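You operate a simulated robot arm through the tools that you are given. There is no shell and no other tool.

You run a simulated robot arm. Do the job below in one go: nothing can be reset, and whatever is moved stays where it is left.

## Task
Put things in order on the top of the hub bench. At the end: the black blanking plug from the top of the hub bench stands where the white marker post stood; the orange pad stands on top of the brown narrow carton (marked "CLIPS"); the white marker post stands where the orange pad stood; the blue blanking plug from the top of the hub bench stands where the black blanking plug stood; whatever was shut is shut again. Leave all else as you found it, and nothing knocked over.
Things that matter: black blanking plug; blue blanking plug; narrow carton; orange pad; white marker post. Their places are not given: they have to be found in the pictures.

The check looks at the end state, three seconds after you hand in, the way a careful person would. Anything else that was tipped, shoved, dropped, spilled or broken makes it a failure.

## Robot
A 6-joint arm with a two-finger gripper, fixed in place. Base frame: the origin is at the foot of the arm, x ahead of it, y to its left, z up; the work surface is at about z = 0. Readings come in mm, rad, newtons and seconds.
With the tool pointing down near the work surface it reaches from about 180 to 480 mm from the base axis. Its first joint turns from -1.152 to 1.152 rad. Payload 1.76 kg.
Tool frame: the origin (TCP) lies between the finger pads and is the grasp point; the fingertips stand 29 mm ahead of it; z points along the fingers, y is the line along which they close. Largest opening 82 mm; the body of the gripper starts 58 mm behind the TCP.
Orientation is that of the tool frame in the base frame, as a unit quaternion [w, x, y, z]. With the fingers straight down and closing along the base's y, the tool's x points along the base's -x, its y along +y and its z along -z.

## Interface
- The arm moves only by the tool step_arm. Its argument "motion" is one flat list of numbers, 7 for each row, row after row: the shift along the base's x, y, z in mm, then the turn, a rotation vector about the base's x, y, z in rad, then the gripper command, from -1 (fully open) to 1 (shut), values between in proportion. In form: [tx, ty, tz, wx, wy, wz, hand, tx, ty, tz, wx, wy, wz, hand, ...]. A call has 1 to 20 rows; each row shifts and turns the commanded pose from where the row before left it. A row lasts 0.2 s, in which the tool goes at most 50 mm and 0.15 rad; a call with a longer step from one row to the next is refused whole, and so is a gripper value outside its range. Where a pose cannot be reached the arm comes as near as it can. A force on the tool above 40 N (or 10 N above the force at the start of the call, whichever is more), or a blocked arm, ends the call early, and 0.2 s more pass. Each finger halts on what it meets, pressing with about 25 N; the grip force reading is that of the motor and also rises with nothing between the fingers. The clock runs only during rows and for 0.2 s after the last one: add rows that do not move to give the fingers time. It gives the time, the measured TCP pose, the force on the tool (base axes), the opening and the grip force at its end, in the units of the frame above (readings bear some noise), with the torque about the TCP (base axes, N m) and any sound that the robot's microphone picked up.
- Cameras (640 x 400 px; columns grow to the right, rows downward): "scene" is fixed at [44.7, 318.4, 446.7]; the picture's right is [-0.87, -0.50, 0.00], its down [-0.17, 0.30, -0.94] and it looks along [0.47, -0.81, -0.35] (base axes); focal length 355 px, centre (320, 200). "wrist" rides on the gripper at [79, 4, -90] in the tool frame; the picture's right is [-0.05, 1.00, 0.00], its down [-0.71, -0.04, -0.71] and it looks along [-0.71, -0.04, 0.71] (tool axes); focal length 256 px, centre (320, 200).
- capture(camera): a new picture of that camera. No time passes.
- probe_pixels(camera, pixels): there is no depth. For up to 12 entries [column, row, z] of the newest picture of that camera ("zoom" is the newest enlarged one), the place [x, y] in the base frame at which the ray of that pixel passes the height z, good to about 2 mm. No time passes.
- enlarge(camera, box): a new picture of the part [left, top, right, bottom] of that camera's present view, enlarged. No time passes.
- finish_job(): hands the job in; it is judged then, once.

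Unless the task says otherwise, let go and move clear before handing in.

The tools are called after "Emit:" as name(argument=value, ...) on one line, values as JSON. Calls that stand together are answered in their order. step_arm: Moves the arm, as the interface text tells. Its arguments: {"type":"object","properties":{"motion":{"type":"array","items":{"type":"number"}}},"required":["motion"]} The other tools are called the same way: capture (camera) takes a picture; probe_pixels (camera, pixels) gives the place at which the rays of pixels pass given heights; enlarge (camera, box) takes an enlarged picture of a part of a camera's view; finish_job () hands the job in.

At the start:

```text
clock: 0.0
ee_pos: [249.7, -234.1, 256.1]
tool_rot: [0.0, -0.001, 1.0, -0.001]
contact_force: [0.0, -0.9, -0.7]
wrist_torque: [0.01, 0.02, 0.04]
grip_width: 81.9
finger_force: 0.0
```

scene: 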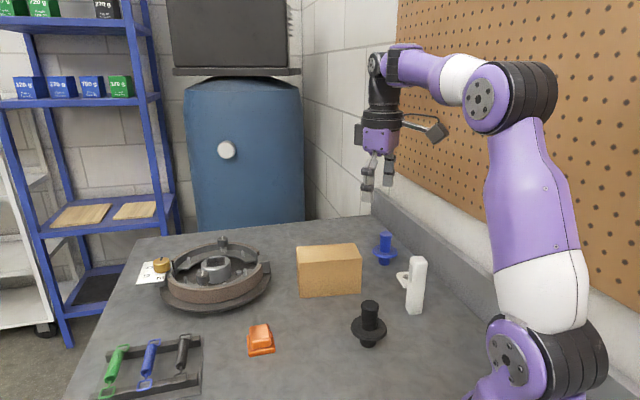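
wrist: 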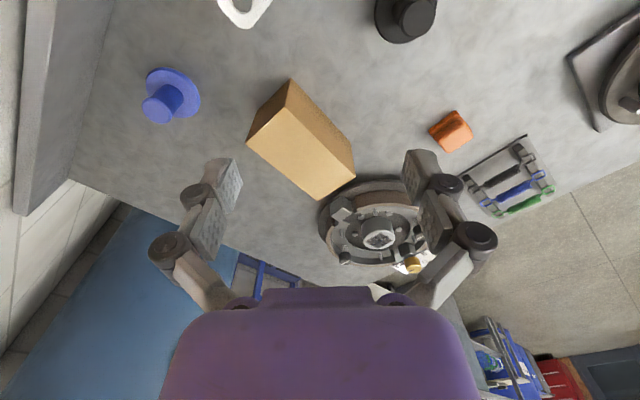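

The scene view shows the black plug near (369,325), blue plug near (385,247), white post near (415,285), orange pad near (260,340) and carton near (329,270). I'll enlarge the views to get details before moving.

Emit:
enlarge(camera="scene", box=[280, 220, 460, 360])

Emit:
enlarge(camera="wrist", box=[100, 0, 500, 240])

Emit:
enlarge(camera="scene", box=[80, 220, 300, 400])

```text
2.86 times, centred on (370, 290) of scene
```

zoom: 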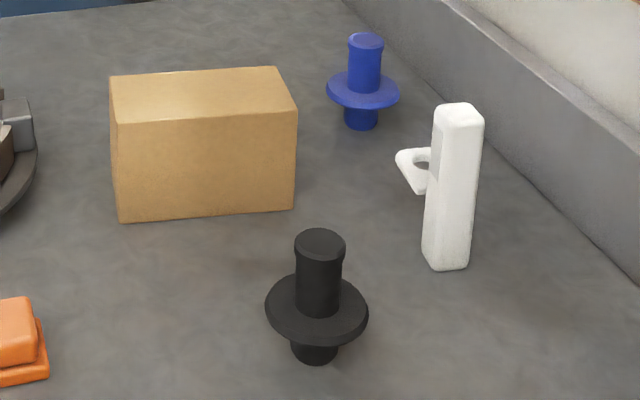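

```text
1.60 times, centred on (300, 120) of wrist
```

zoom: 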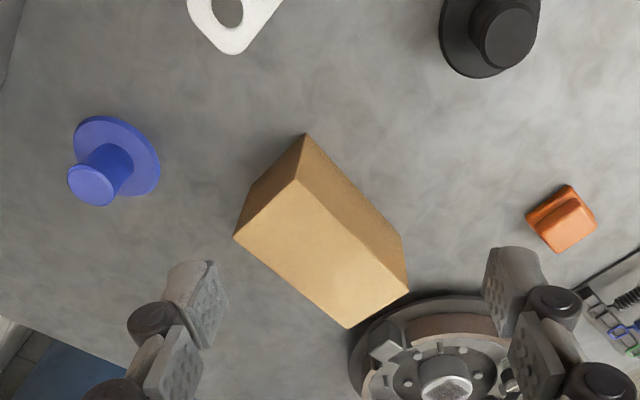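

```text
2.22 times, centred on (190, 310) of scene
```

zoom: 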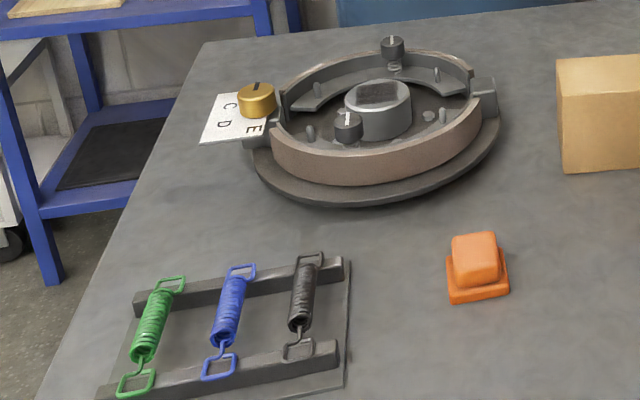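

The first enlargements show both plugs stand on a short lower stub with a flange, the post has a side lug with a hole, and the pad is a stepped shape. I'll zoom in on each object and probe points for position and height.

Emit:
enlarge(camera="scene", box=[330, 225, 450, 300])

Emit:
enlarge(camera="scene", box=[330, 285, 450, 360])

Emit:
enlarge(camera="scene", box=[210, 300, 330, 375])

Emit:
enlarge(camera="scene", box=[270, 230, 390, 305])

Emit:
capture(camera="wrist")

```text
5.33 times, centred on (390, 262) of scene
```

zoom: 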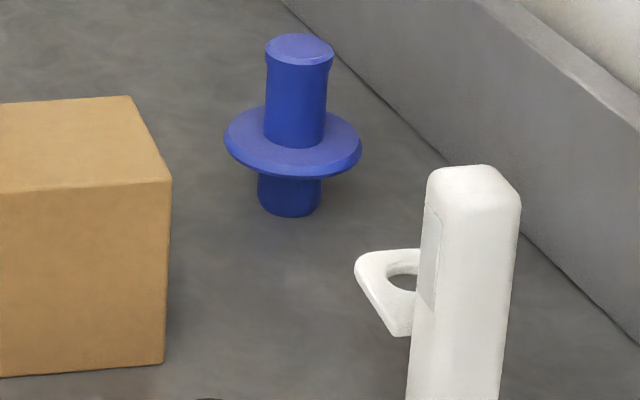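

```text
5.33 times, centred on (390, 322) of scene
```

zoom: 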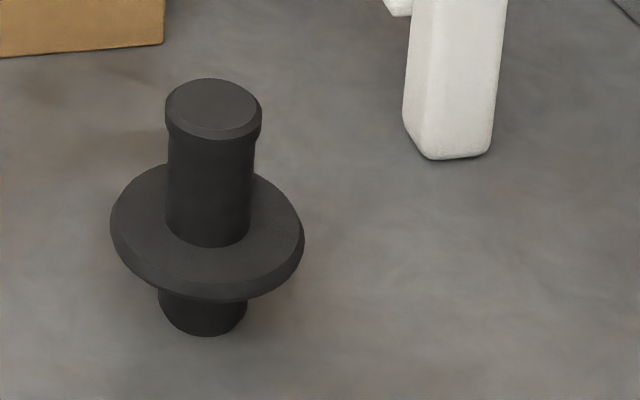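

```text
5.33 times, centred on (270, 338) of scene
```

zoom: 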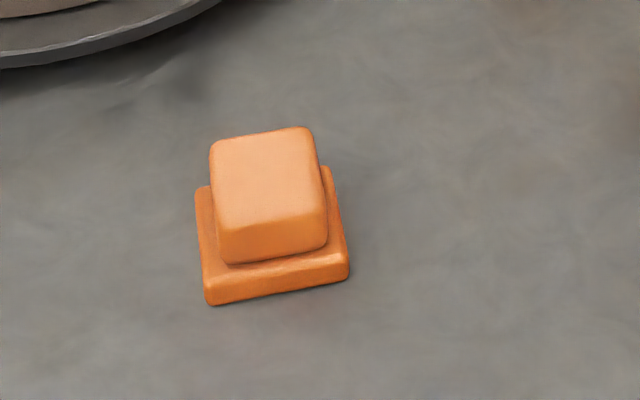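

```text
5.33 times, centred on (330, 268) of scene
```

zoom: 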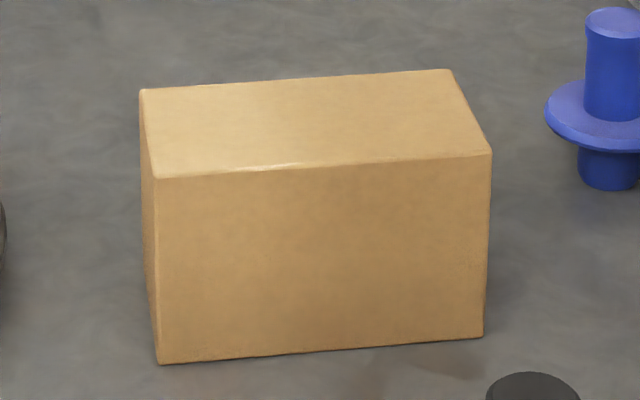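

```text
taken
```

wrist: 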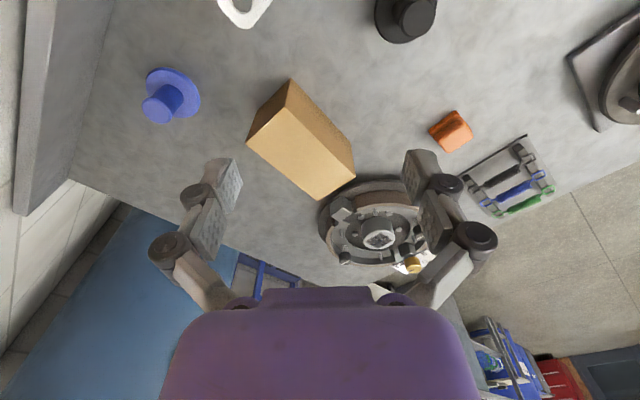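

The zooms give clear base and corner points. I'll probe these for position: black plug base at (368,344), blue base at (384,263), the post's foot, pad corners and carton corners.

Emit:
probe_pixels(camera="scene", pixels=[[368.3, 347.8, 0], [368.3, 344.6, 0], [384.4, 265.5, 0], [384.2, 263.2, 0], [405.8, 307.5, 0], [410.6, 314.6, 0], [422, 313.1, 0], [249, 357.2, 0], [275.4, 352.5, 0], [299.6, 298.2, 0], [360.75, 293.2, 0], [296.2, 282, 0]])

Emit:
probe_pixels(camera="wrist", pixels=[[290, 79, 0], [290, 79, 50], [247, 140, 0], [355, 172, 50], [287, 110, 60], [327, 199, 60], [247, 144, 60], [355, 165, 60], [451, 131, 20], [174, 92, 0], [410, 15, 60], [162, 104, 60]])

```text
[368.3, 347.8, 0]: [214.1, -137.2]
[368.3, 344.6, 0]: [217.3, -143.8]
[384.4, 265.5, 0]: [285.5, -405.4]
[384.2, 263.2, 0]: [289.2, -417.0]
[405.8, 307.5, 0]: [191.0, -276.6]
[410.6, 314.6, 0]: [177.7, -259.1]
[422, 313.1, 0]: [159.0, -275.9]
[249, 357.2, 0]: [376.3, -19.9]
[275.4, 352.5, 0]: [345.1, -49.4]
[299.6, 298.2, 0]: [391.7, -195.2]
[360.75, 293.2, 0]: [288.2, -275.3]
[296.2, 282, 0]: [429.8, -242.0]
```

```text
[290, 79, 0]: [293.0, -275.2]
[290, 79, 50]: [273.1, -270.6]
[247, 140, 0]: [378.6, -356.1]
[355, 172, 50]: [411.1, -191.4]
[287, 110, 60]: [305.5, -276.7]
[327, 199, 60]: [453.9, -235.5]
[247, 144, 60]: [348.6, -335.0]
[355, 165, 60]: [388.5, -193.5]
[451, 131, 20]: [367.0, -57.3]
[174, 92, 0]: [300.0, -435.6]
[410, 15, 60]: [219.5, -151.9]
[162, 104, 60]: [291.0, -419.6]
```

Position estimates: black plug ≈(219,-151), blue ≈(290,-419), post ≈(175,-276), pad ≈(360,-45), and the carton runs from about (392,-195) to (288,-275) at about 78 mm high. I'll move the wrist camera at safe height to see the pad and bench more closely.

Emit:
step_arm(motion=[-10, 45, 0, 0, 0, 0, -1, -10, 45, 0, 0, 0, 0, -1, -10, 45, 0, 0, 0, 0, -1, -10, 45, 0, 0, 0, 0, -1, 0, 0, 0, 0, 0, 0, -1])

Emit:
capture(camera="wrist")

Emit:
capture(camera="scene")

```text
clock: 1.2
ee_pos: [207.2, -53.6, 255.1]
tool_rot: [0.0, 0.0, 1.0, 0.0]
contact_force: [0.8, -0.8, -0.2]
wrist_torque: [0.04, 0.01, 0.03]
grip_width: 81.9
finger_force: 0.1
```

```text
taken
```

wrist: 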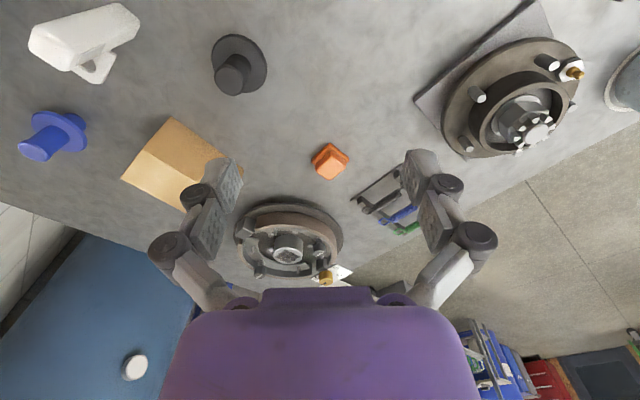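

```text
taken
```

scene: 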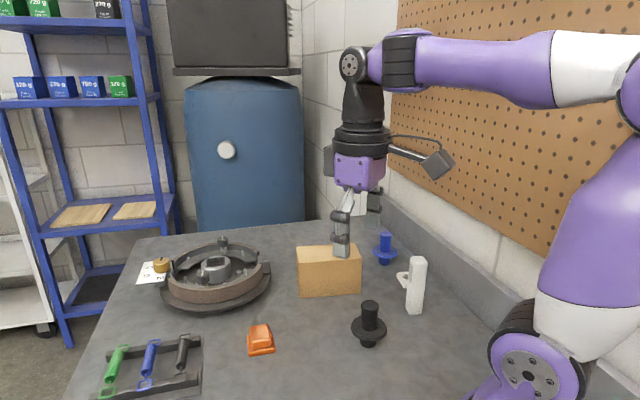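

The pad shows at (330,161) in the wrist view, and another hub assembly sits at the +y side. I'll lower to about z=140 for a closer look at the pad.

Emit:
step_arm(motion=[0, 3, -40, 0, 0, 0, -1, 0, 3, -40, 0, 0, 0, -1, 0, 2, -35, 0, 0, 0, -1, 0, 0, 0, 0, 0, 0, -1])

Emit:
capture(camera="wrist")

Emit:
enlarge(camera="wrist", box=[270, 120, 390, 195])

Emit:
enlarge(camera="wrist", box=[0, 0, 320, 200])

```text
clock: 2.2
ee_pos: [209.0, -46.8, 140.1]
tool_rot: [0.0, 0.0, 1.0, 0.0]
contact_force: [0.3, 0.0, 0.4]
wrist_torque: [-0.03, 0.01, 0.02]
grip_width: 81.9
finger_force: 0.2
```

```text
taken
```

wrist: 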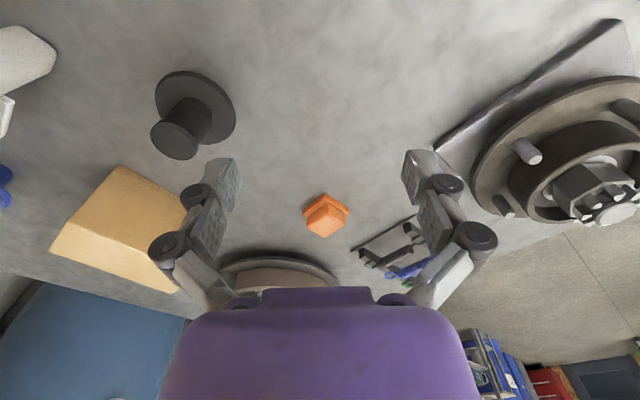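

```text
5.33 times, centred on (330, 158) of wrist
```

zoom: 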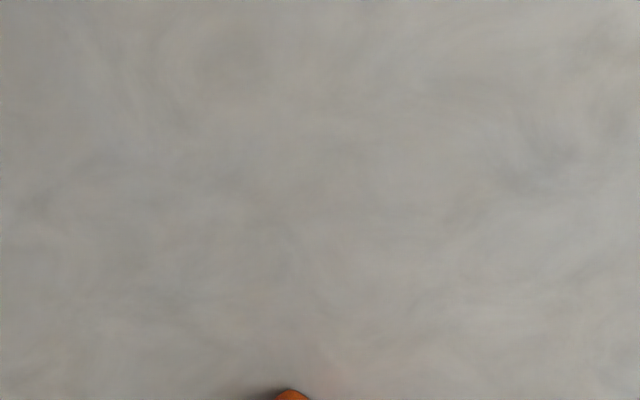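

```text
2.00 times, centred on (160, 100) of wrist
```

zoom: 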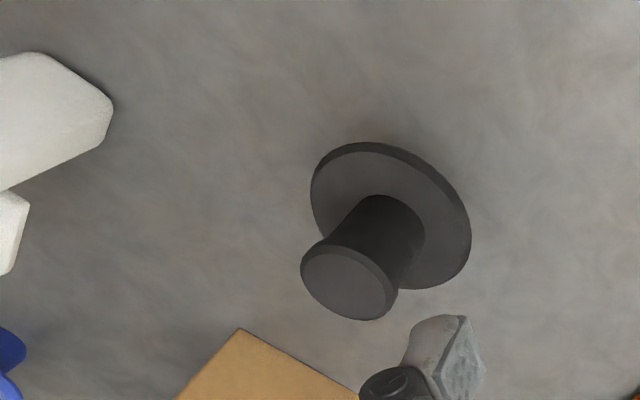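

The pad is at about (326,215) in the current wrist view. I'll enlarge there.

Emit:
enlarge(camera="wrist", box=[286, 190, 366, 240])

```text
8.00 times, centred on (326, 215) of wrist
```

zoom: 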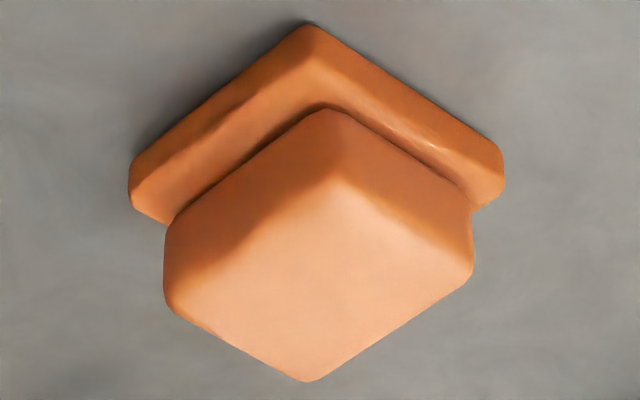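

The zoom shows a square base plate with a smaller block on top. I'll probe base corners at z=0 and block corners at several heights.

Emit:
probe_pixels(camera="zoom", pixels=[[310, 22, 0], [130, 162, 0], [503, 160, 0], [340, 182, 25], [340, 182, 35], [165, 300, 25], [165, 300, 35], [473, 270, 25], [473, 270, 35], [310, 380, 25], [310, 380, 35], [316, 280, 30]])

Emit:
probe_pixels(camera="scene", pixels=[[249, 357.2, 0], [275.4, 352.5, 0], [246.9, 336, 8], [272.3, 331.9, 8], [249.7, 326.4, 30], [268.3, 324, 30], [270.8, 340.1, 30], [251.4, 343, 30], [260, 333.4, 30], [260, 333.4, 25], [260, 333.4, 35]])

```text
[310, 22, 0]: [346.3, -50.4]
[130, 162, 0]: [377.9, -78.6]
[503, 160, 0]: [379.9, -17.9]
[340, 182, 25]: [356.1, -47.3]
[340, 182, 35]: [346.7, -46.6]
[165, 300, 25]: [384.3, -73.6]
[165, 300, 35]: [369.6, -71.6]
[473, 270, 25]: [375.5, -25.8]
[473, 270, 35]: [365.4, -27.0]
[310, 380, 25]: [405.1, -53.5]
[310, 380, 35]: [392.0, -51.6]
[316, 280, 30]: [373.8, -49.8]
```

```text
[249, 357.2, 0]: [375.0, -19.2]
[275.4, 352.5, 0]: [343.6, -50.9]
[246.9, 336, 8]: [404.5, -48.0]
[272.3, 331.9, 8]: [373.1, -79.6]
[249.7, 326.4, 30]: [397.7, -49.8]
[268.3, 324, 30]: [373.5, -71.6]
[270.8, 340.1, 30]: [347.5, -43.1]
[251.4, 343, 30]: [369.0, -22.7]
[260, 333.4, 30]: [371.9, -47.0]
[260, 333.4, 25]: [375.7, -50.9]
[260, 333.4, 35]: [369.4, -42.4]
```

Pad centre comes out near (376,-49) with edges at about ±45° and a height near 27 mm. I'll check the clearances around it (drum disc edge near (262,292), spring frame right edge near (201,340)) and get better carton corner heights from this view.

Emit:
probe_pixels(camera="scene", pixels=[[215, 313, 0], [240, 308, 0], [262, 295, 0], [270, 280, 0], [262, 280, 40], [240, 296, 40], [201, 336, 0], [201, 375, 0], [198, 380, 20]])

Emit:
enlarge(camera="wrist", box=[40, 150, 200, 250])

Emit:
enlarge(camera="wrist", box=[210, 230, 370, 330])

```text
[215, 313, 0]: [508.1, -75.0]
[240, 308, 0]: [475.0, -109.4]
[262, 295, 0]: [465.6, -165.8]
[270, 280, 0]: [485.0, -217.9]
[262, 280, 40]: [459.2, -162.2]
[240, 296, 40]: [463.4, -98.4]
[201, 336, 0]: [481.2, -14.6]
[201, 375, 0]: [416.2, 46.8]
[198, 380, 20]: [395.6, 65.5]
```

```text
4.00 times, centred on (120, 200) of wrist
```

zoom: 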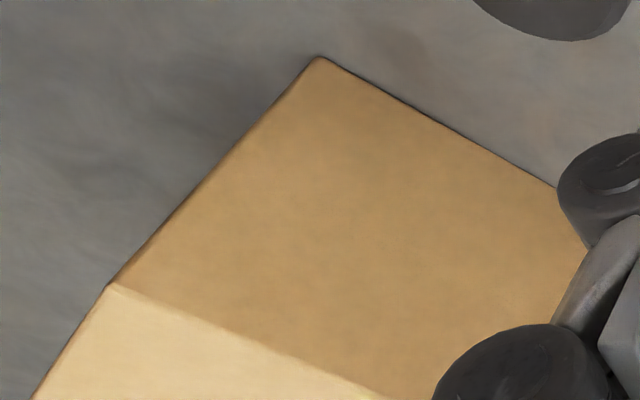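

```text
4.00 times, centred on (290, 280) of wrist
```

zoom: 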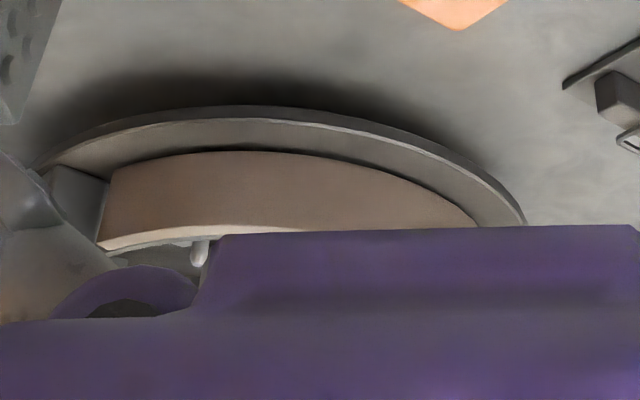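

The drum edge (≈465,-100) and the spring frame (≈416,47) leave enough room for a 45° approach at the pad. I'll move over the pad with a −45° yaw and partly lowered, then check alignment.

Emit:
step_arm(motion=[28, -0.4, 0, 0, 0, -0.131, -1, 28, -0.4, 0, 0, 0, -0.131, -1, 28, -0.4, 0, 0, 0, -0.131, -1, 28, -0.3, 0, 0, 0, -0.131, -1, 28, -0.3, 0, 0, 0, -0.131, -1, 27.5, -0.3, 0, 0, 0, -0.13, -1, 0, 0, -30, 0, 0, 0, -1, 0, 0, -25, 0, 0, 0, -1, 0, 0, 0, 0, 0, 0, -1])

Emit:
capture(camera="wrist")

Emit:
capture(camera="scene")

```text
clock: 4.2
ee_pos: [378.5, -48.1, 86.3]
tool_rot: [0.0, 0.383, 0.924, -0.001]
contact_force: [0.1, 0.2, -0.5]
wrist_torque: [0.01, 0.03, 0.03]
grip_width: 82.2
finger_force: 0.1
```

```text
taken
```

wrist: 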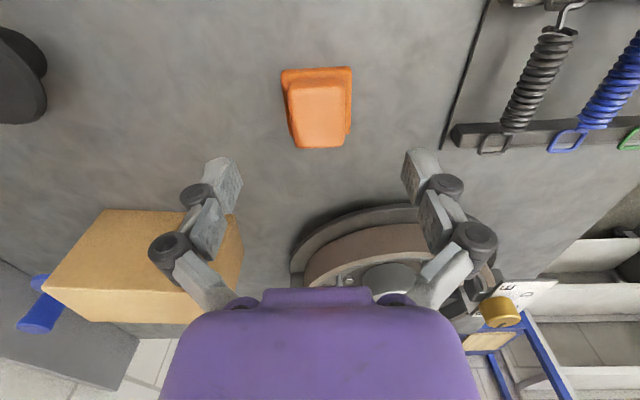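

```text
taken
```

scene: 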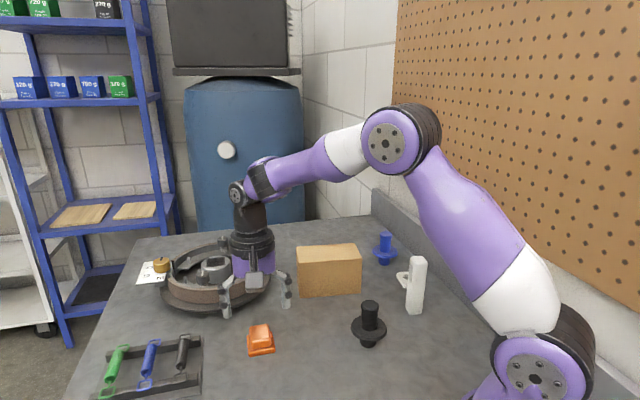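

The pad shows at (317,107) in the wrist view, nearly under the TCP. I'll enlarge and probe for a precise centre and heights.

Emit:
enlarge(camera="wrist", box=[256, 60, 384, 160])

```text
4.00 times, centred on (320, 110) of wrist
```

zoom: 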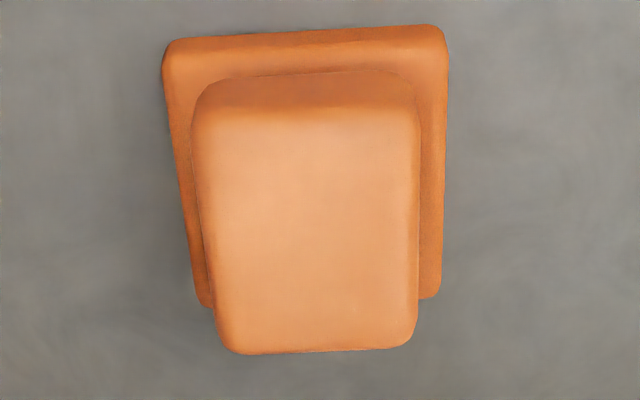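

Emit:
probe_pixels(camera="zoom", pixels=[[165, 42, 0], [446, 27, 0], [165, 42, 5], [446, 27, 5], [203, 305, 8], [437, 298, 8], [196, 118, 27], [418, 112, 27], [416, 340, 27], [225, 350, 27], [196, 118, 22], [416, 340, 22]])

```text
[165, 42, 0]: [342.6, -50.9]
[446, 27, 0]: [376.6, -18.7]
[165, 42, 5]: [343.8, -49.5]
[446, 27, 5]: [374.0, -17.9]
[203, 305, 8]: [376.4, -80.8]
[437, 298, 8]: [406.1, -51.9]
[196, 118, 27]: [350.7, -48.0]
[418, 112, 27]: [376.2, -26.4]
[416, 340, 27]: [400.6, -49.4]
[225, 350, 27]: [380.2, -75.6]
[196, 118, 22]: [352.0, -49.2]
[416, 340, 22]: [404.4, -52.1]
```

The pad centre is about (376,-50), and its edge is at 43° versus the tool's 45°. I'll correct by (-2.5,-1.8), lower to TCP z≈41 (fingertips ~12 mm, above the base plate) and close.

Emit:
step_arm(motion=[-2.5, -1.8, -25, 0, 0, -0.02, -1, 0, 0, -20, 0, 0, 0, -1, 0, 0, 0, 0, 0, 0, -1])

Emit:
capture(camera="wrist")

Emit:
enlarge(camera="scene", box=[200, 260, 320, 375])

```text
clock: 5.0
ee_pos: [375.1, -49.1, 42.9]
tool_rot: [-0.001, 0.392, 0.92, -0.001]
contact_force: [0.9, 0.0, -0.4]
wrist_torque: [0.0, 0.02, 0.0]
grip_width: 82.0
finger_force: 0.0
```

```text
taken
```

wrist: 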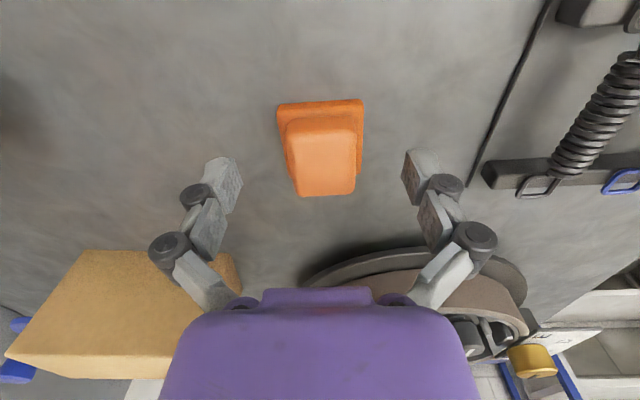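

```text
3.48 times, centred on (260, 318) of scene
```

zoom: 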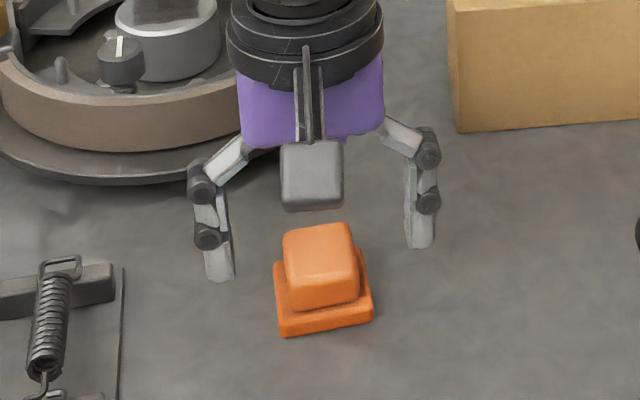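

The pad is centred between the fingers (wrist block at about (321,157), the expected grasp spot). Closing now.

Emit:
step_arm(motion=[0, 0, -1.5, 0, 0, 0, -0.2, 0, 0, 0, 0, 0, 0, 0.2, 0, 0, 0, 0, 0, 0, 0.6, 0, 0, 0, 0, 0, 0, 1])

Emit:
capture(camera="wrist")

```text
clock: 6.0
ee_pos: [374.9, -48.4, 41.4]
tool_rot: [0.001, 0.392, 0.92, 0.0]
contact_force: [1.6, 2.1, 18.5]
wrist_torque: [0.05, -0.03, 0.04]
grip_width: 32.8
finger_force: 25.0
```

```text
taken
```

wrist: 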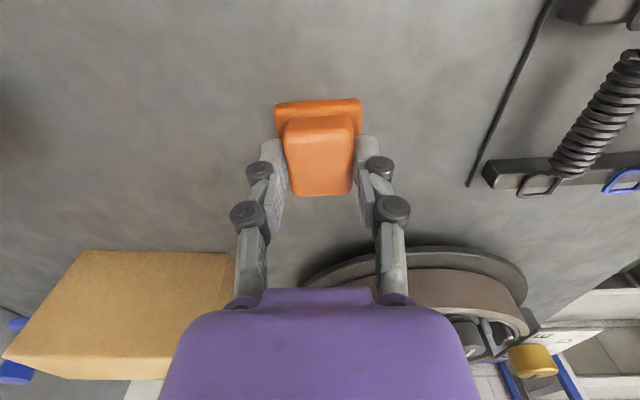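

The grip closed at 32.8 mm at 25 N, with some upward force (18.5 N) as the tips likely touch the base plate. I'll lift slowly and check.

Emit:
step_arm(motion=[0, 0, 3, 0, 0, 0, 1, 0, 0, 10, 0, 0, 0, 1, 0, 0, 20, 0, 0, 0, 1, 0, 0, 0, 0, 0, 0, 1])

Emit:
capture(camera="wrist")

Emit:
capture(camera="scene")

```text
clock: 7.0
ee_pos: [374.0, -50.1, 72.0]
tool_rot: [0.0, 0.392, 0.92, -0.001]
contact_force: [-0.2, 0.4, -0.4]
wrist_torque: [0.01, 0.0, 0.02]
grip_width: 33.0
finger_force: 25.0
```

```text
taken
```

wrist: 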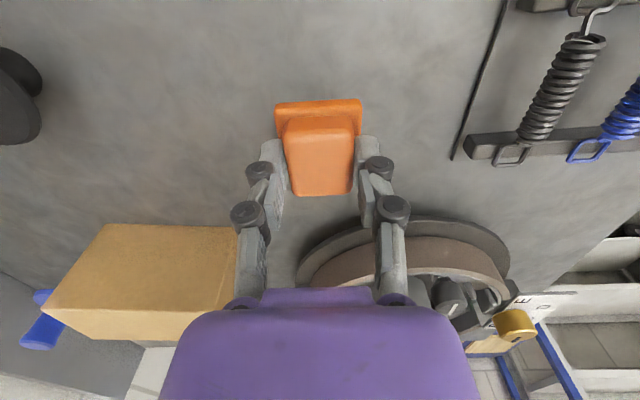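

```text
taken
```

scene: 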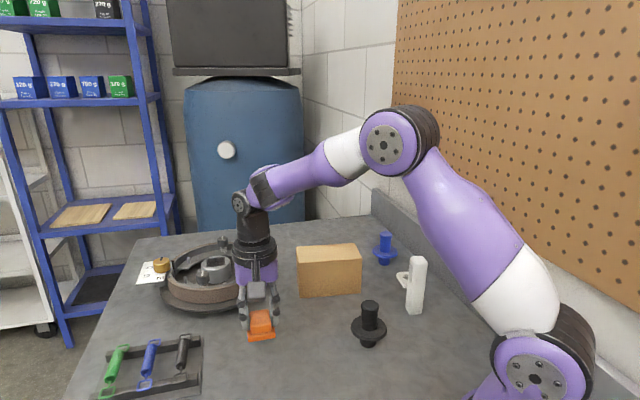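

The pad is held (33 mm, no residual force). I'll probe the carton's top corners in the scene view at candidate heights, and lift the pad well above carton height.

Emit:
probe_pixels(camera="scene", pixels=[[296.4, 246.9, 78], [354.7, 243.1, 78], [362.2, 258.5, 78], [299.1, 263.4, 78], [299.8, 298.2, 0], [360.7, 293.2, 0], [299.1, 263.4, 75], [299.1, 263.4, 81], [362.2, 258.5, 75], [362.2, 258.5, 81]])

Emit:
step_arm(motion=[0, 0, 40, 0, 0, 0, 1, 0, 0, 40, 0, 0, 0, 1, -20, -10, 20, 0, 0, 0, 1, -20, -10, 0, 0, 0, 0, 1, -20, -10, 0, 0, 0, 0, 1, 0, 0, 0, 0, 0, 0, 1])

Emit:
capture(camera="wrist")

```text
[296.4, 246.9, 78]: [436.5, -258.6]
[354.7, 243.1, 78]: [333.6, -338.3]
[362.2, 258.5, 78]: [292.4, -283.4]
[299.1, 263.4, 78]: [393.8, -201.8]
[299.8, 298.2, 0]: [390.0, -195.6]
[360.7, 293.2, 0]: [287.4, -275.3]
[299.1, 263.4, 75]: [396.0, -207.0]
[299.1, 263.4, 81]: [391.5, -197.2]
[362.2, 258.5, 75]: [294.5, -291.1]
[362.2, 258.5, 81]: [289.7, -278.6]
```

```text
clock: 8.4
ee_pos: [313.7, -79.4, 174.1]
tool_rot: [0.0, 0.392, 0.92, -0.001]
contact_force: [0.6, -0.3, -1.5]
wrist_torque: [-0.02, 0.02, -0.01]
grip_width: 32.9
finger_force: 25.2
```

```text
taken
```

wrist: 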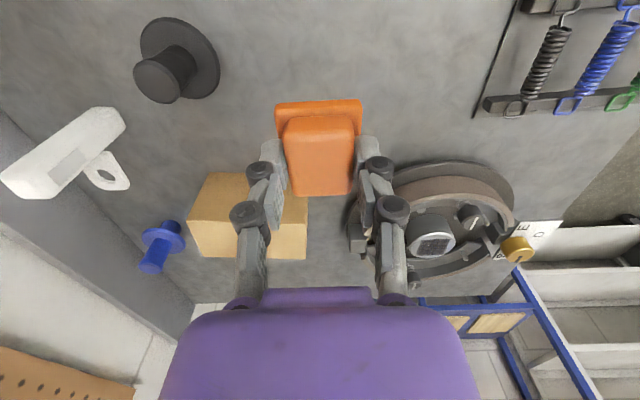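

Carton top works out to z≈82, centre ≈(361,-264), long axis at 38°. I'll carry the pad over it at z≈165, turning −0.1 rad to align, then look.

Emit:
step_arm(motion=[9.4, -37, 0, 0, 0, -0.02, 1, 9.4, -37, 0, 0, 0, -0.02, 1, 9.4, -37, 0, 0, 0, -0.02, 1, 9.4, -37, 0, 0, 0, -0.02, 1, 9.4, -37, -10, 0, 0, -0.02, 1, 0, 0, 0, 0, 0, 0, 1, 0, 0, 0, 0, 0, 0, 1])

Emit:
capture(camera="wrist")

Emit:
enlarge(camera="scene", box=[250, 180, 410, 310])

```text
clock: 10.0
ee_pos: [360.6, -263.3, 163.1]
tool_rot: [-0.001, 0.437, 0.899, 0.0]
contact_force: [0.7, 0.4, -0.5]
wrist_torque: [0.0, 0.01, -0.01]
grip_width: 33.0
finger_force: 24.9
```

```text
taken
```

wrist: 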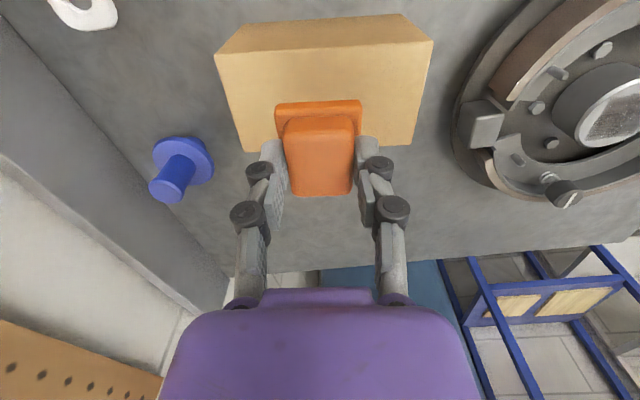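

```text
3.08 times, centred on (330, 245) of scene
```

zoom: 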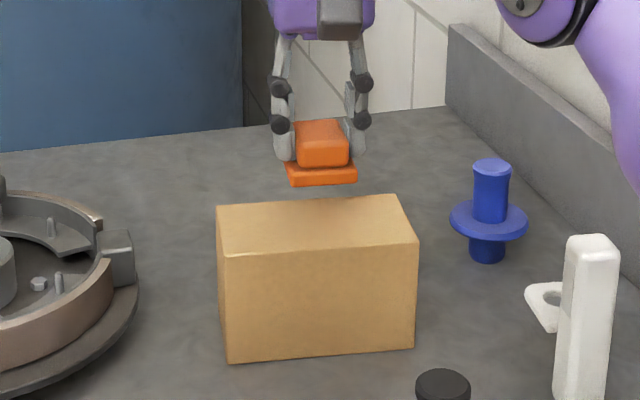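

The pad hangs over the carton; the carton's top corners in the wrist view are near (215,55), (433,40), (247,152) and (413,146). I'll probe them to check centring.

Emit:
probe_pixels(camera="wrist", pixels=[[215, 55, 82], [433, 40, 82], [247, 152, 82], [413, 146, 82], [215, 55, 79], [433, 40, 79], [247, 152, 79], [413, 146, 79], [262, 22, 0], [400, 14, 0], [183, 155, 25], [172, 190, 77]])

Emit:
enlarge(camera="wrist", box=[200, 0, 456, 160])

```text
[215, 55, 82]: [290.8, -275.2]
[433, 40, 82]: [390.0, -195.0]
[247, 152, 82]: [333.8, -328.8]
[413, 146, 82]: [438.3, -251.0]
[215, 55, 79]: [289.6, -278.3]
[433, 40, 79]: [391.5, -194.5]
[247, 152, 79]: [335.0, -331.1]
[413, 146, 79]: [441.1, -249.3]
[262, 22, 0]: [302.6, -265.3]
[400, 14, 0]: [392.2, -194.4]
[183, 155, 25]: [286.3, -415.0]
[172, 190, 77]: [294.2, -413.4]
```

```text
2.50 times, centred on (328, 80) of wrist
```

zoom: 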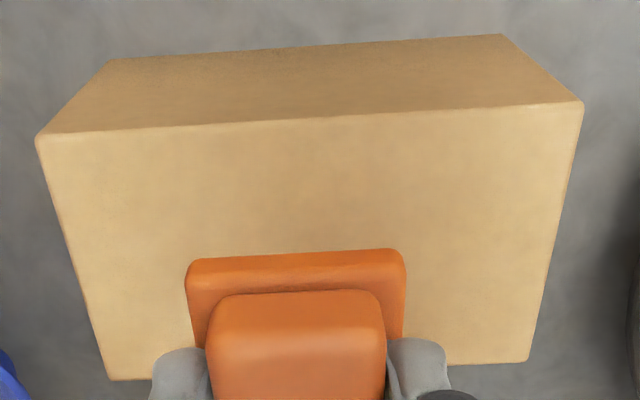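

Centre from this view is (363,-262), matching the TCP. I'll lower to about z=128, then inch down.

Emit:
step_arm(motion=[1, 0, -15, 0, 0, 0, 1, 0, 0, -15, 0, 0, 0, 1, 0, 0, -4, 0, 0, 0, 1, 0, 0, 0, 0, 0, 0, 1])

Emit:
enlarge(camera="scene", box=[270, 200, 390, 300])

```text
clock: 11.0
ee_pos: [362.1, -264.8, 128.9]
tool_rot: [0.0, 0.437, 0.899, 0.0]
contact_force: [0.7, -1.1, -0.8]
wrist_torque: [0.0, 0.03, 0.0]
grip_width: 32.7
finger_force: 25.2
```

```text
4.00 times, centred on (330, 250) of scene
```

zoom: 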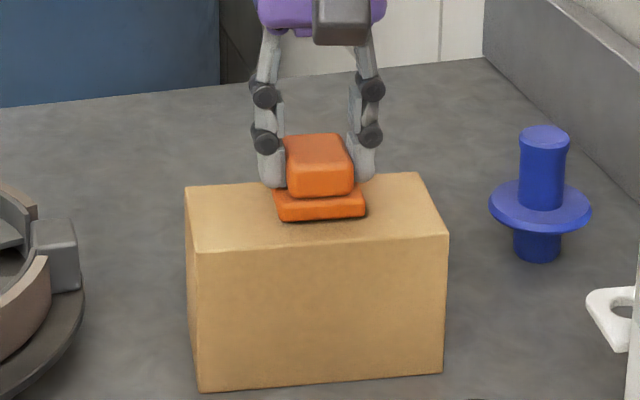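

The pad is just above the carton top. I'll inch down 1.5 mm per row and watch the force.

Emit:
step_arm(motion=[0, 0, -1.5, 0, 0, 0, 1, 0, 0, -1.5, 0, 0, 0, 1, 0, 0, 0, 0, 0, 0, 1])

```text
clock: 11.8
ee_pos: [362.0, -264.2, 125.5]
tool_rot: [0.001, 0.438, 0.899, 0.0]
contact_force: [-2.5, -0.4, 13.7]
wrist_torque: [-0.01, 0.07, 0.02]
grip_width: 33.1
finger_force: 25.2
```

Contact is confirmed (13.7 N up). I'll ease up 0.7 mm, open a little symmetrically, and rise.

Emit:
step_arm(motion=[0, 0, 0.7, 0, 0, 0, 1, 0, 0, 0, 0, 0, 0, 0.0, 0, 0, 0, 0, 0, 0, -0.2, 0, 0, 0, 0, 0, 0, -0.3, 0, 0, 5, 0, 0, 0, -0.3, 0, 0, 15, 0, 0, 0, -0.3, 0, 0, 25, 0, 0, 0, -0.3, 0, 0, 0, 0, 0, 0, -0.3])

Emit:
capture(camera="wrist")

Emit:
enlarge(camera="scene", box=[270, 200, 390, 300])

```text
clock: 13.6
ee_pos: [361.8, -262.7, 173.1]
tool_rot: [0.0, 0.438, 0.899, -0.001]
contact_force: [-0.3, 0.0, -0.5]
wrist_torque: [0.01, 0.04, -0.01]
grip_width: 53.2
finger_force: 0.1
```

```text
taken
```

wrist: 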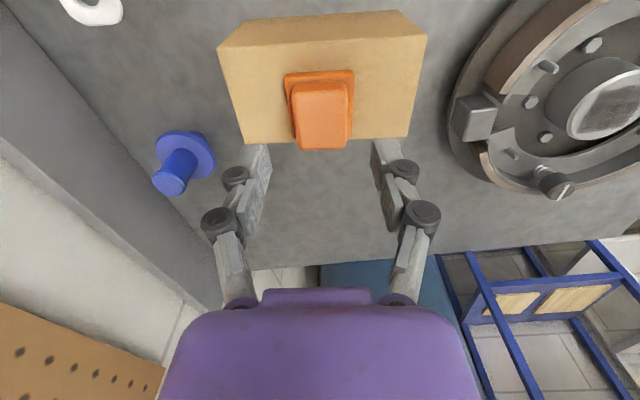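

```text
4.00 times, centred on (330, 250) of scene
```

zoom: 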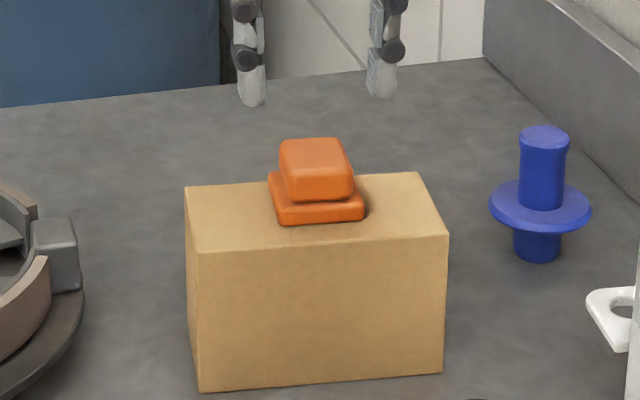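

The pad sits squarely on the carton top, and the carton looks unmoved. Next is the white post; I'll probe the ledge line and post features, and shift the wrist camera towards it.

Emit:
capture(camera="scene")

Emit:
probe_pixels(camera="scene", pixels=[[374, 215, 0], [431, 269, 0], [450, 290, 0], [480, 322, 0], [395, 205, 40], [470, 265, 40]])

Emit:
enlarge(camera="scene", box=[380, 245, 444, 325])

```text
taken
```

scene: 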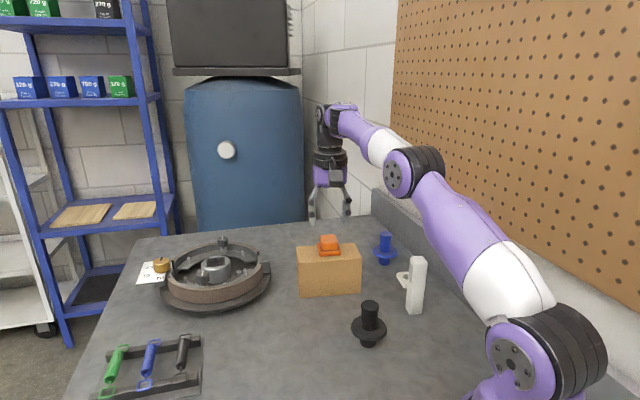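

```text
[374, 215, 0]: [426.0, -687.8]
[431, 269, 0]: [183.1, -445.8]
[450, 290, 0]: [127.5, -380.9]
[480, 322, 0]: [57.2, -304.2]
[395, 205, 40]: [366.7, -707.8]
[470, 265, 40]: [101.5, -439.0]
```

```text
5.00 times, centred on (412, 285) of scene
```

zoom: 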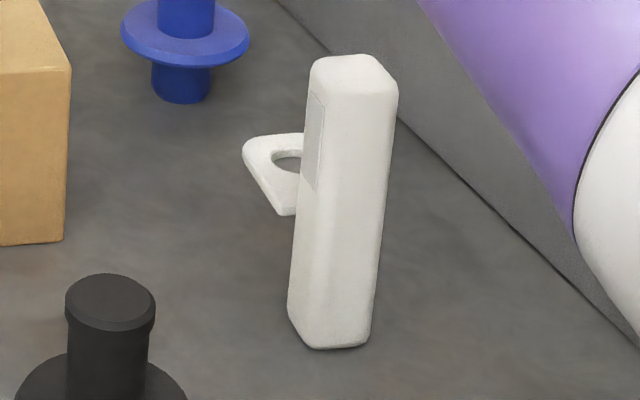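

The wall ledge runs along x+y≈-258, about 110 mm from the post, so there is room. The post is about 108 mm tall with its lug pointing about 37°, so I'll turn the closing direction to 127° (across the lug) and move above the post to look.

Emit:
step_arm(motion=[-17, -1.2, 9, 0, 0, 0.1412, -1, -17, -1.2, 9, 0, 0, 0.1412, -1, -17, -1.2, 9, 0, 0, 0.1412, -1, -17, -1.2, 0, 0, 0, 0.1412, -1, -17, -1.2, 0, 0, 0, 0.1412, -1, -17, -1.2, 0, 0, 0, 0.1412, -1, -17, -1.2, 0, 0, 0, 0.1412, -1, -17, -1.2, 0, 0, 0, 0.1412, -1, -17, -1.2, 0, 0, 0, 0.1412, -1, -17, -1.2, 0, 0, 0, 0.1412, -1, -17, -1.2, 0, 0, 0, 0.1412, -1, 0, 0, 0, 0, 0, 0, -1])

Emit:
capture(camera="wrist")

Emit:
capture(camera="scene")

```text
clock: 16.2
ee_pos: [200.4, -288.6, 221.5]
tool_rot: [0.0, -0.319, 0.948, -0.001]
contact_force: [-0.5, -0.1, 0.0]
wrist_torque: [0.02, 0.02, -0.02]
grip_width: 82.3
finger_force: 0.0
out of reach, approached as far as the arm can: row 7, 8, 9, 10, 11
```

```text
taken
```

wrist: 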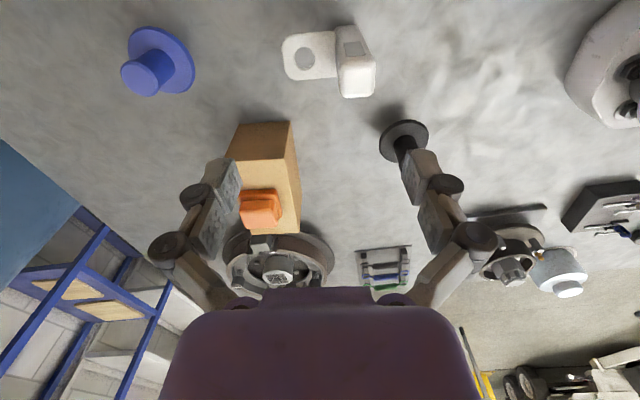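

```text
taken
```

scene: 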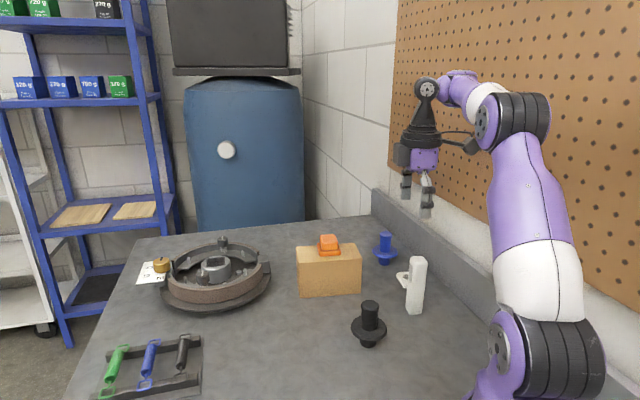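

Rotation reached 127° but the position was limited (rows 7-11), so this yaw is at a joint limit here. The post is visible at (355,65) with the lug to its left, so I'll enlarge that to settle its geometry.

Emit:
enlarge(camera="wrist", box=[260, 10, 420, 110])

```text
4.00 times, centred on (340, 60) of wrist
```

zoom: 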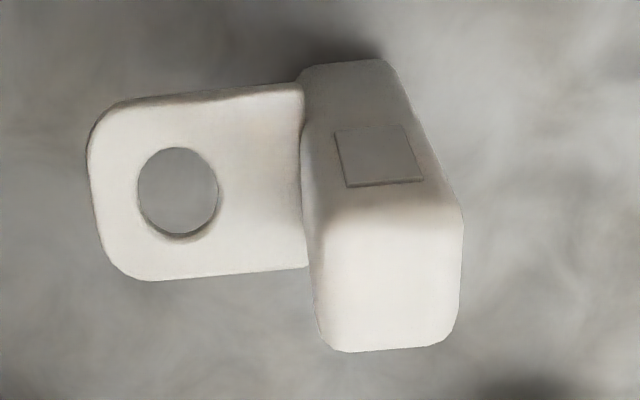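

The lug actually extends toward −53° and is a plate with a vertical hole, so the clear faces are at 37°/217°, close to the natural wrist yaw. I'll triangulate the post foot, top and lug height.

Emit:
probe_pixels(camera="zoom", pixels=[[300, 78, 0], [384, 60, 0], [322, 210, 108], [462, 208, 108], [452, 338, 108], [328, 350, 108], [178, 192, 40], [178, 192, 50], [178, 192, 60], [178, 192, 70], [90, 130, 55], [145, 280, 55]])

Emit:
probe_pixels(camera="scene", pixels=[[406, 277, 40], [406, 277, 50], [406, 277, 60], [406, 277, 70], [406.2, 307.2, 0], [410.6, 314.4, 0], [421.6, 313.6, 0], [410.3, 259.5, 108], [427.4, 263.5, 108], [425, 256.5, 108], [413, 256, 108]])

```text
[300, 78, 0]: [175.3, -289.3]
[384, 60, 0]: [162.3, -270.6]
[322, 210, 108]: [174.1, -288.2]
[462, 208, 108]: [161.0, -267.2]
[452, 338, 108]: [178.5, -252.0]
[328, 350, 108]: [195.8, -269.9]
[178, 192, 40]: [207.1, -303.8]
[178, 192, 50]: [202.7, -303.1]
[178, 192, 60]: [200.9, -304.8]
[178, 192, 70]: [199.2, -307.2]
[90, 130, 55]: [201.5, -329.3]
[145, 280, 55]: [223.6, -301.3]
```

```text
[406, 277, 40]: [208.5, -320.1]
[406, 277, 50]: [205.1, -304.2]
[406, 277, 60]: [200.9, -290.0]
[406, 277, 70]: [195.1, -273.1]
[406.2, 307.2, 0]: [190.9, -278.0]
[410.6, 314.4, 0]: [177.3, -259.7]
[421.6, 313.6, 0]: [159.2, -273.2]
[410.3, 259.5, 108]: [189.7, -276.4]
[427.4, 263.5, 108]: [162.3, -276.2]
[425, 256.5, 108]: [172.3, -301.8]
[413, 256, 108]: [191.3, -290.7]
```

The post is about 23 mm square and centred near (176,-275), sides at 37°/−53°, with the lug at z≈50. I'll rotate the tool back so it closes along 37°, staying high above the post.

Emit:
step_arm(motion=[0, 0, 0, 0, 0, -0.1436, -1, 0, 0, 0, 0, 0, -0.1436, -1, 0, 0, 0, 0, 0, -0.1436, -1, 0, 0, 0, 0, 0, -0.1436, -1, 0, 0, 0, 0, 0, -0.1436, -1, 0, 0, 0, 0, 0, -0.1436, -1, 0, 0, 0, 0, 0, -0.1436, -1, 0, 0, 0, 0, 0, -0.1436, -1, 0, 0, 0, 0, 0, -0.1436, -1, 0, 0, 0, 0, 0, -0.1436, -1, 0, 0, 0, 0, 0, -0.1436, -1, 0, 0, 0, 0, 0, 0, -1])

Emit:
capture(camera="wrist")

Emit:
capture(camera="scene")

```text
clock: 18.8
ee_pos: [200.8, -287.1, 221.4]
tool_rot: [0.0, 0.45, 0.893, -0.001]
contact_force: [-0.7, 0.6, 0.4]
wrist_torque: [0.03, 0.03, -0.03]
grip_width: 82.2
finger_force: 0.1
```

```text
taken
```

wrist: 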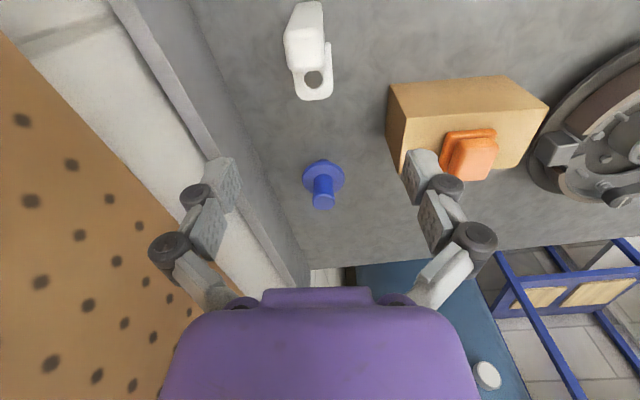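

```text
taken
```

scene: 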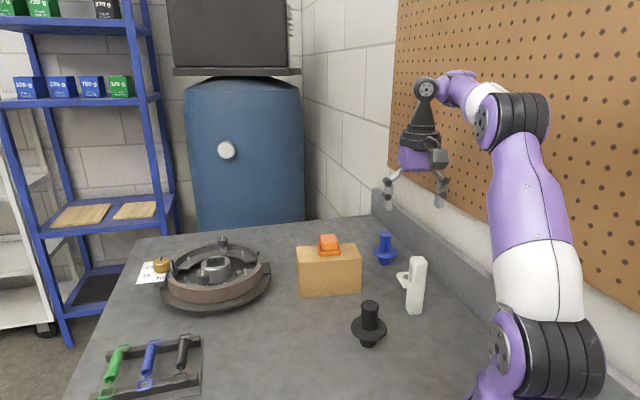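

The tool now closes along 36.5°, and it sits at (201,-287,221). I'll move over the post at z≈150 and check alignment.

Emit:
step_arm(motion=[-8.3, 4.2, -10, 0, 0, 0, -1, -8.3, 4.2, -20, 0, 0, 0, -1, -8.2, 4.2, -20, 0, 0, 0, -1, 0, 0, -21, 0, 0, 0, -1, 0, 0, 0, 0, 0, 0, -1, 0, 0, 0, 0, 0, 0, -1])

Emit:
capture(camera="wrist")

Emit:
enlarge(camera="wrist", box=[240, 40, 400, 180])

```text
clock: 20.2
ee_pos: [210.6, -307.6, 198.9]
tool_rot: [-0.001, 0.45, 0.893, 0.001]
contact_force: [0.7, -0.3, 0.2]
wrist_torque: [0.0, -0.01, 0.03]
grip_width: 82.0
finger_force: 0.1
out of reach, approached as far as the arm can: row 1, 2, 3, 4
```

```text
taken
```

wrist: 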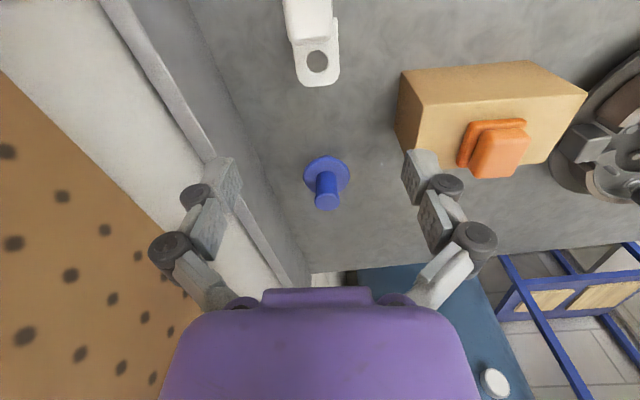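

```text
2.86 times, centred on (320, 110) of wrist
```

zoom: 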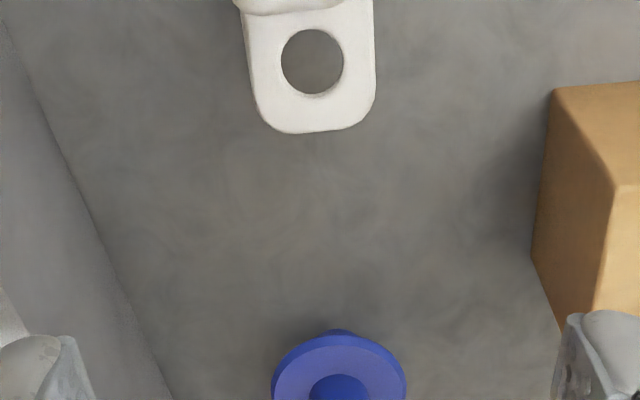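

The reached poses fit a first-joint limit: the TCP can't go past a line about 18 mm short of the post with the tool vertical. I'll use a small tilt about the closing axis, closing along 127° above the lug so the pads stay parallel to the post's faces. First I'll back off and yaw.

Emit:
step_arm(motion=[10, 18, 10, 0, 0, 0, -1, 10, 18, 10, 0, 0, 0, -1, 0, 0, 0, 0, 0, 0.1438, -1, 0, 0, 0, 0, 0, 0.1438, -1, 0, 0, 0, 0, 0, 0.1438, -1, 0, 0, 0, 0, 0, 0.1438, -1, 0, 0, 0, 0, 0, 0.1438, -1, 0, 0, 0, 0, 0, 0.1438, -1, 0, 0, 0, 0, 0, 0.1438, -1, 0, 0, 0, 0, 0, 0.1438, -1, 0, 0, 0, 0, 0, 0.1438, -1, 0, 0, 0, 0, 0, 0.1438, -1, 0, 0, 0, 0, 0, 0.1438, -1, 0, 0, 0, -0.042, 0.056, 0, -1, 0, 0, 0, -0.048, 0.064, 0, -1, 0, 0, 0, 0, 0, 0, -1, 0, 0, 0, 0, 0, 0, -1])

Emit:
capture(camera="wrist")

Emit:
capture(camera="scene")

```text
clock: 23.8
ee_pos: [229.1, -271.6, 220.5]
tool_rot: [-0.07, -0.317, 0.945, -0.023]
contact_force: [0.1, -0.2, -0.2]
wrist_torque: [0.06, 0.02, 0.02]
grip_width: 82.1
finger_force: 0.0
```

```text
taken
```

wrist: 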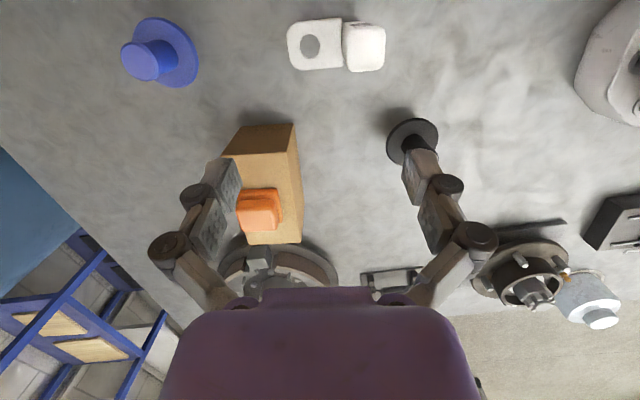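

```text
taken
```

scene: 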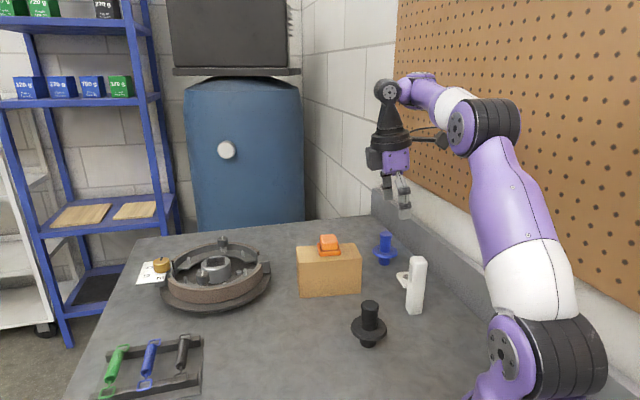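

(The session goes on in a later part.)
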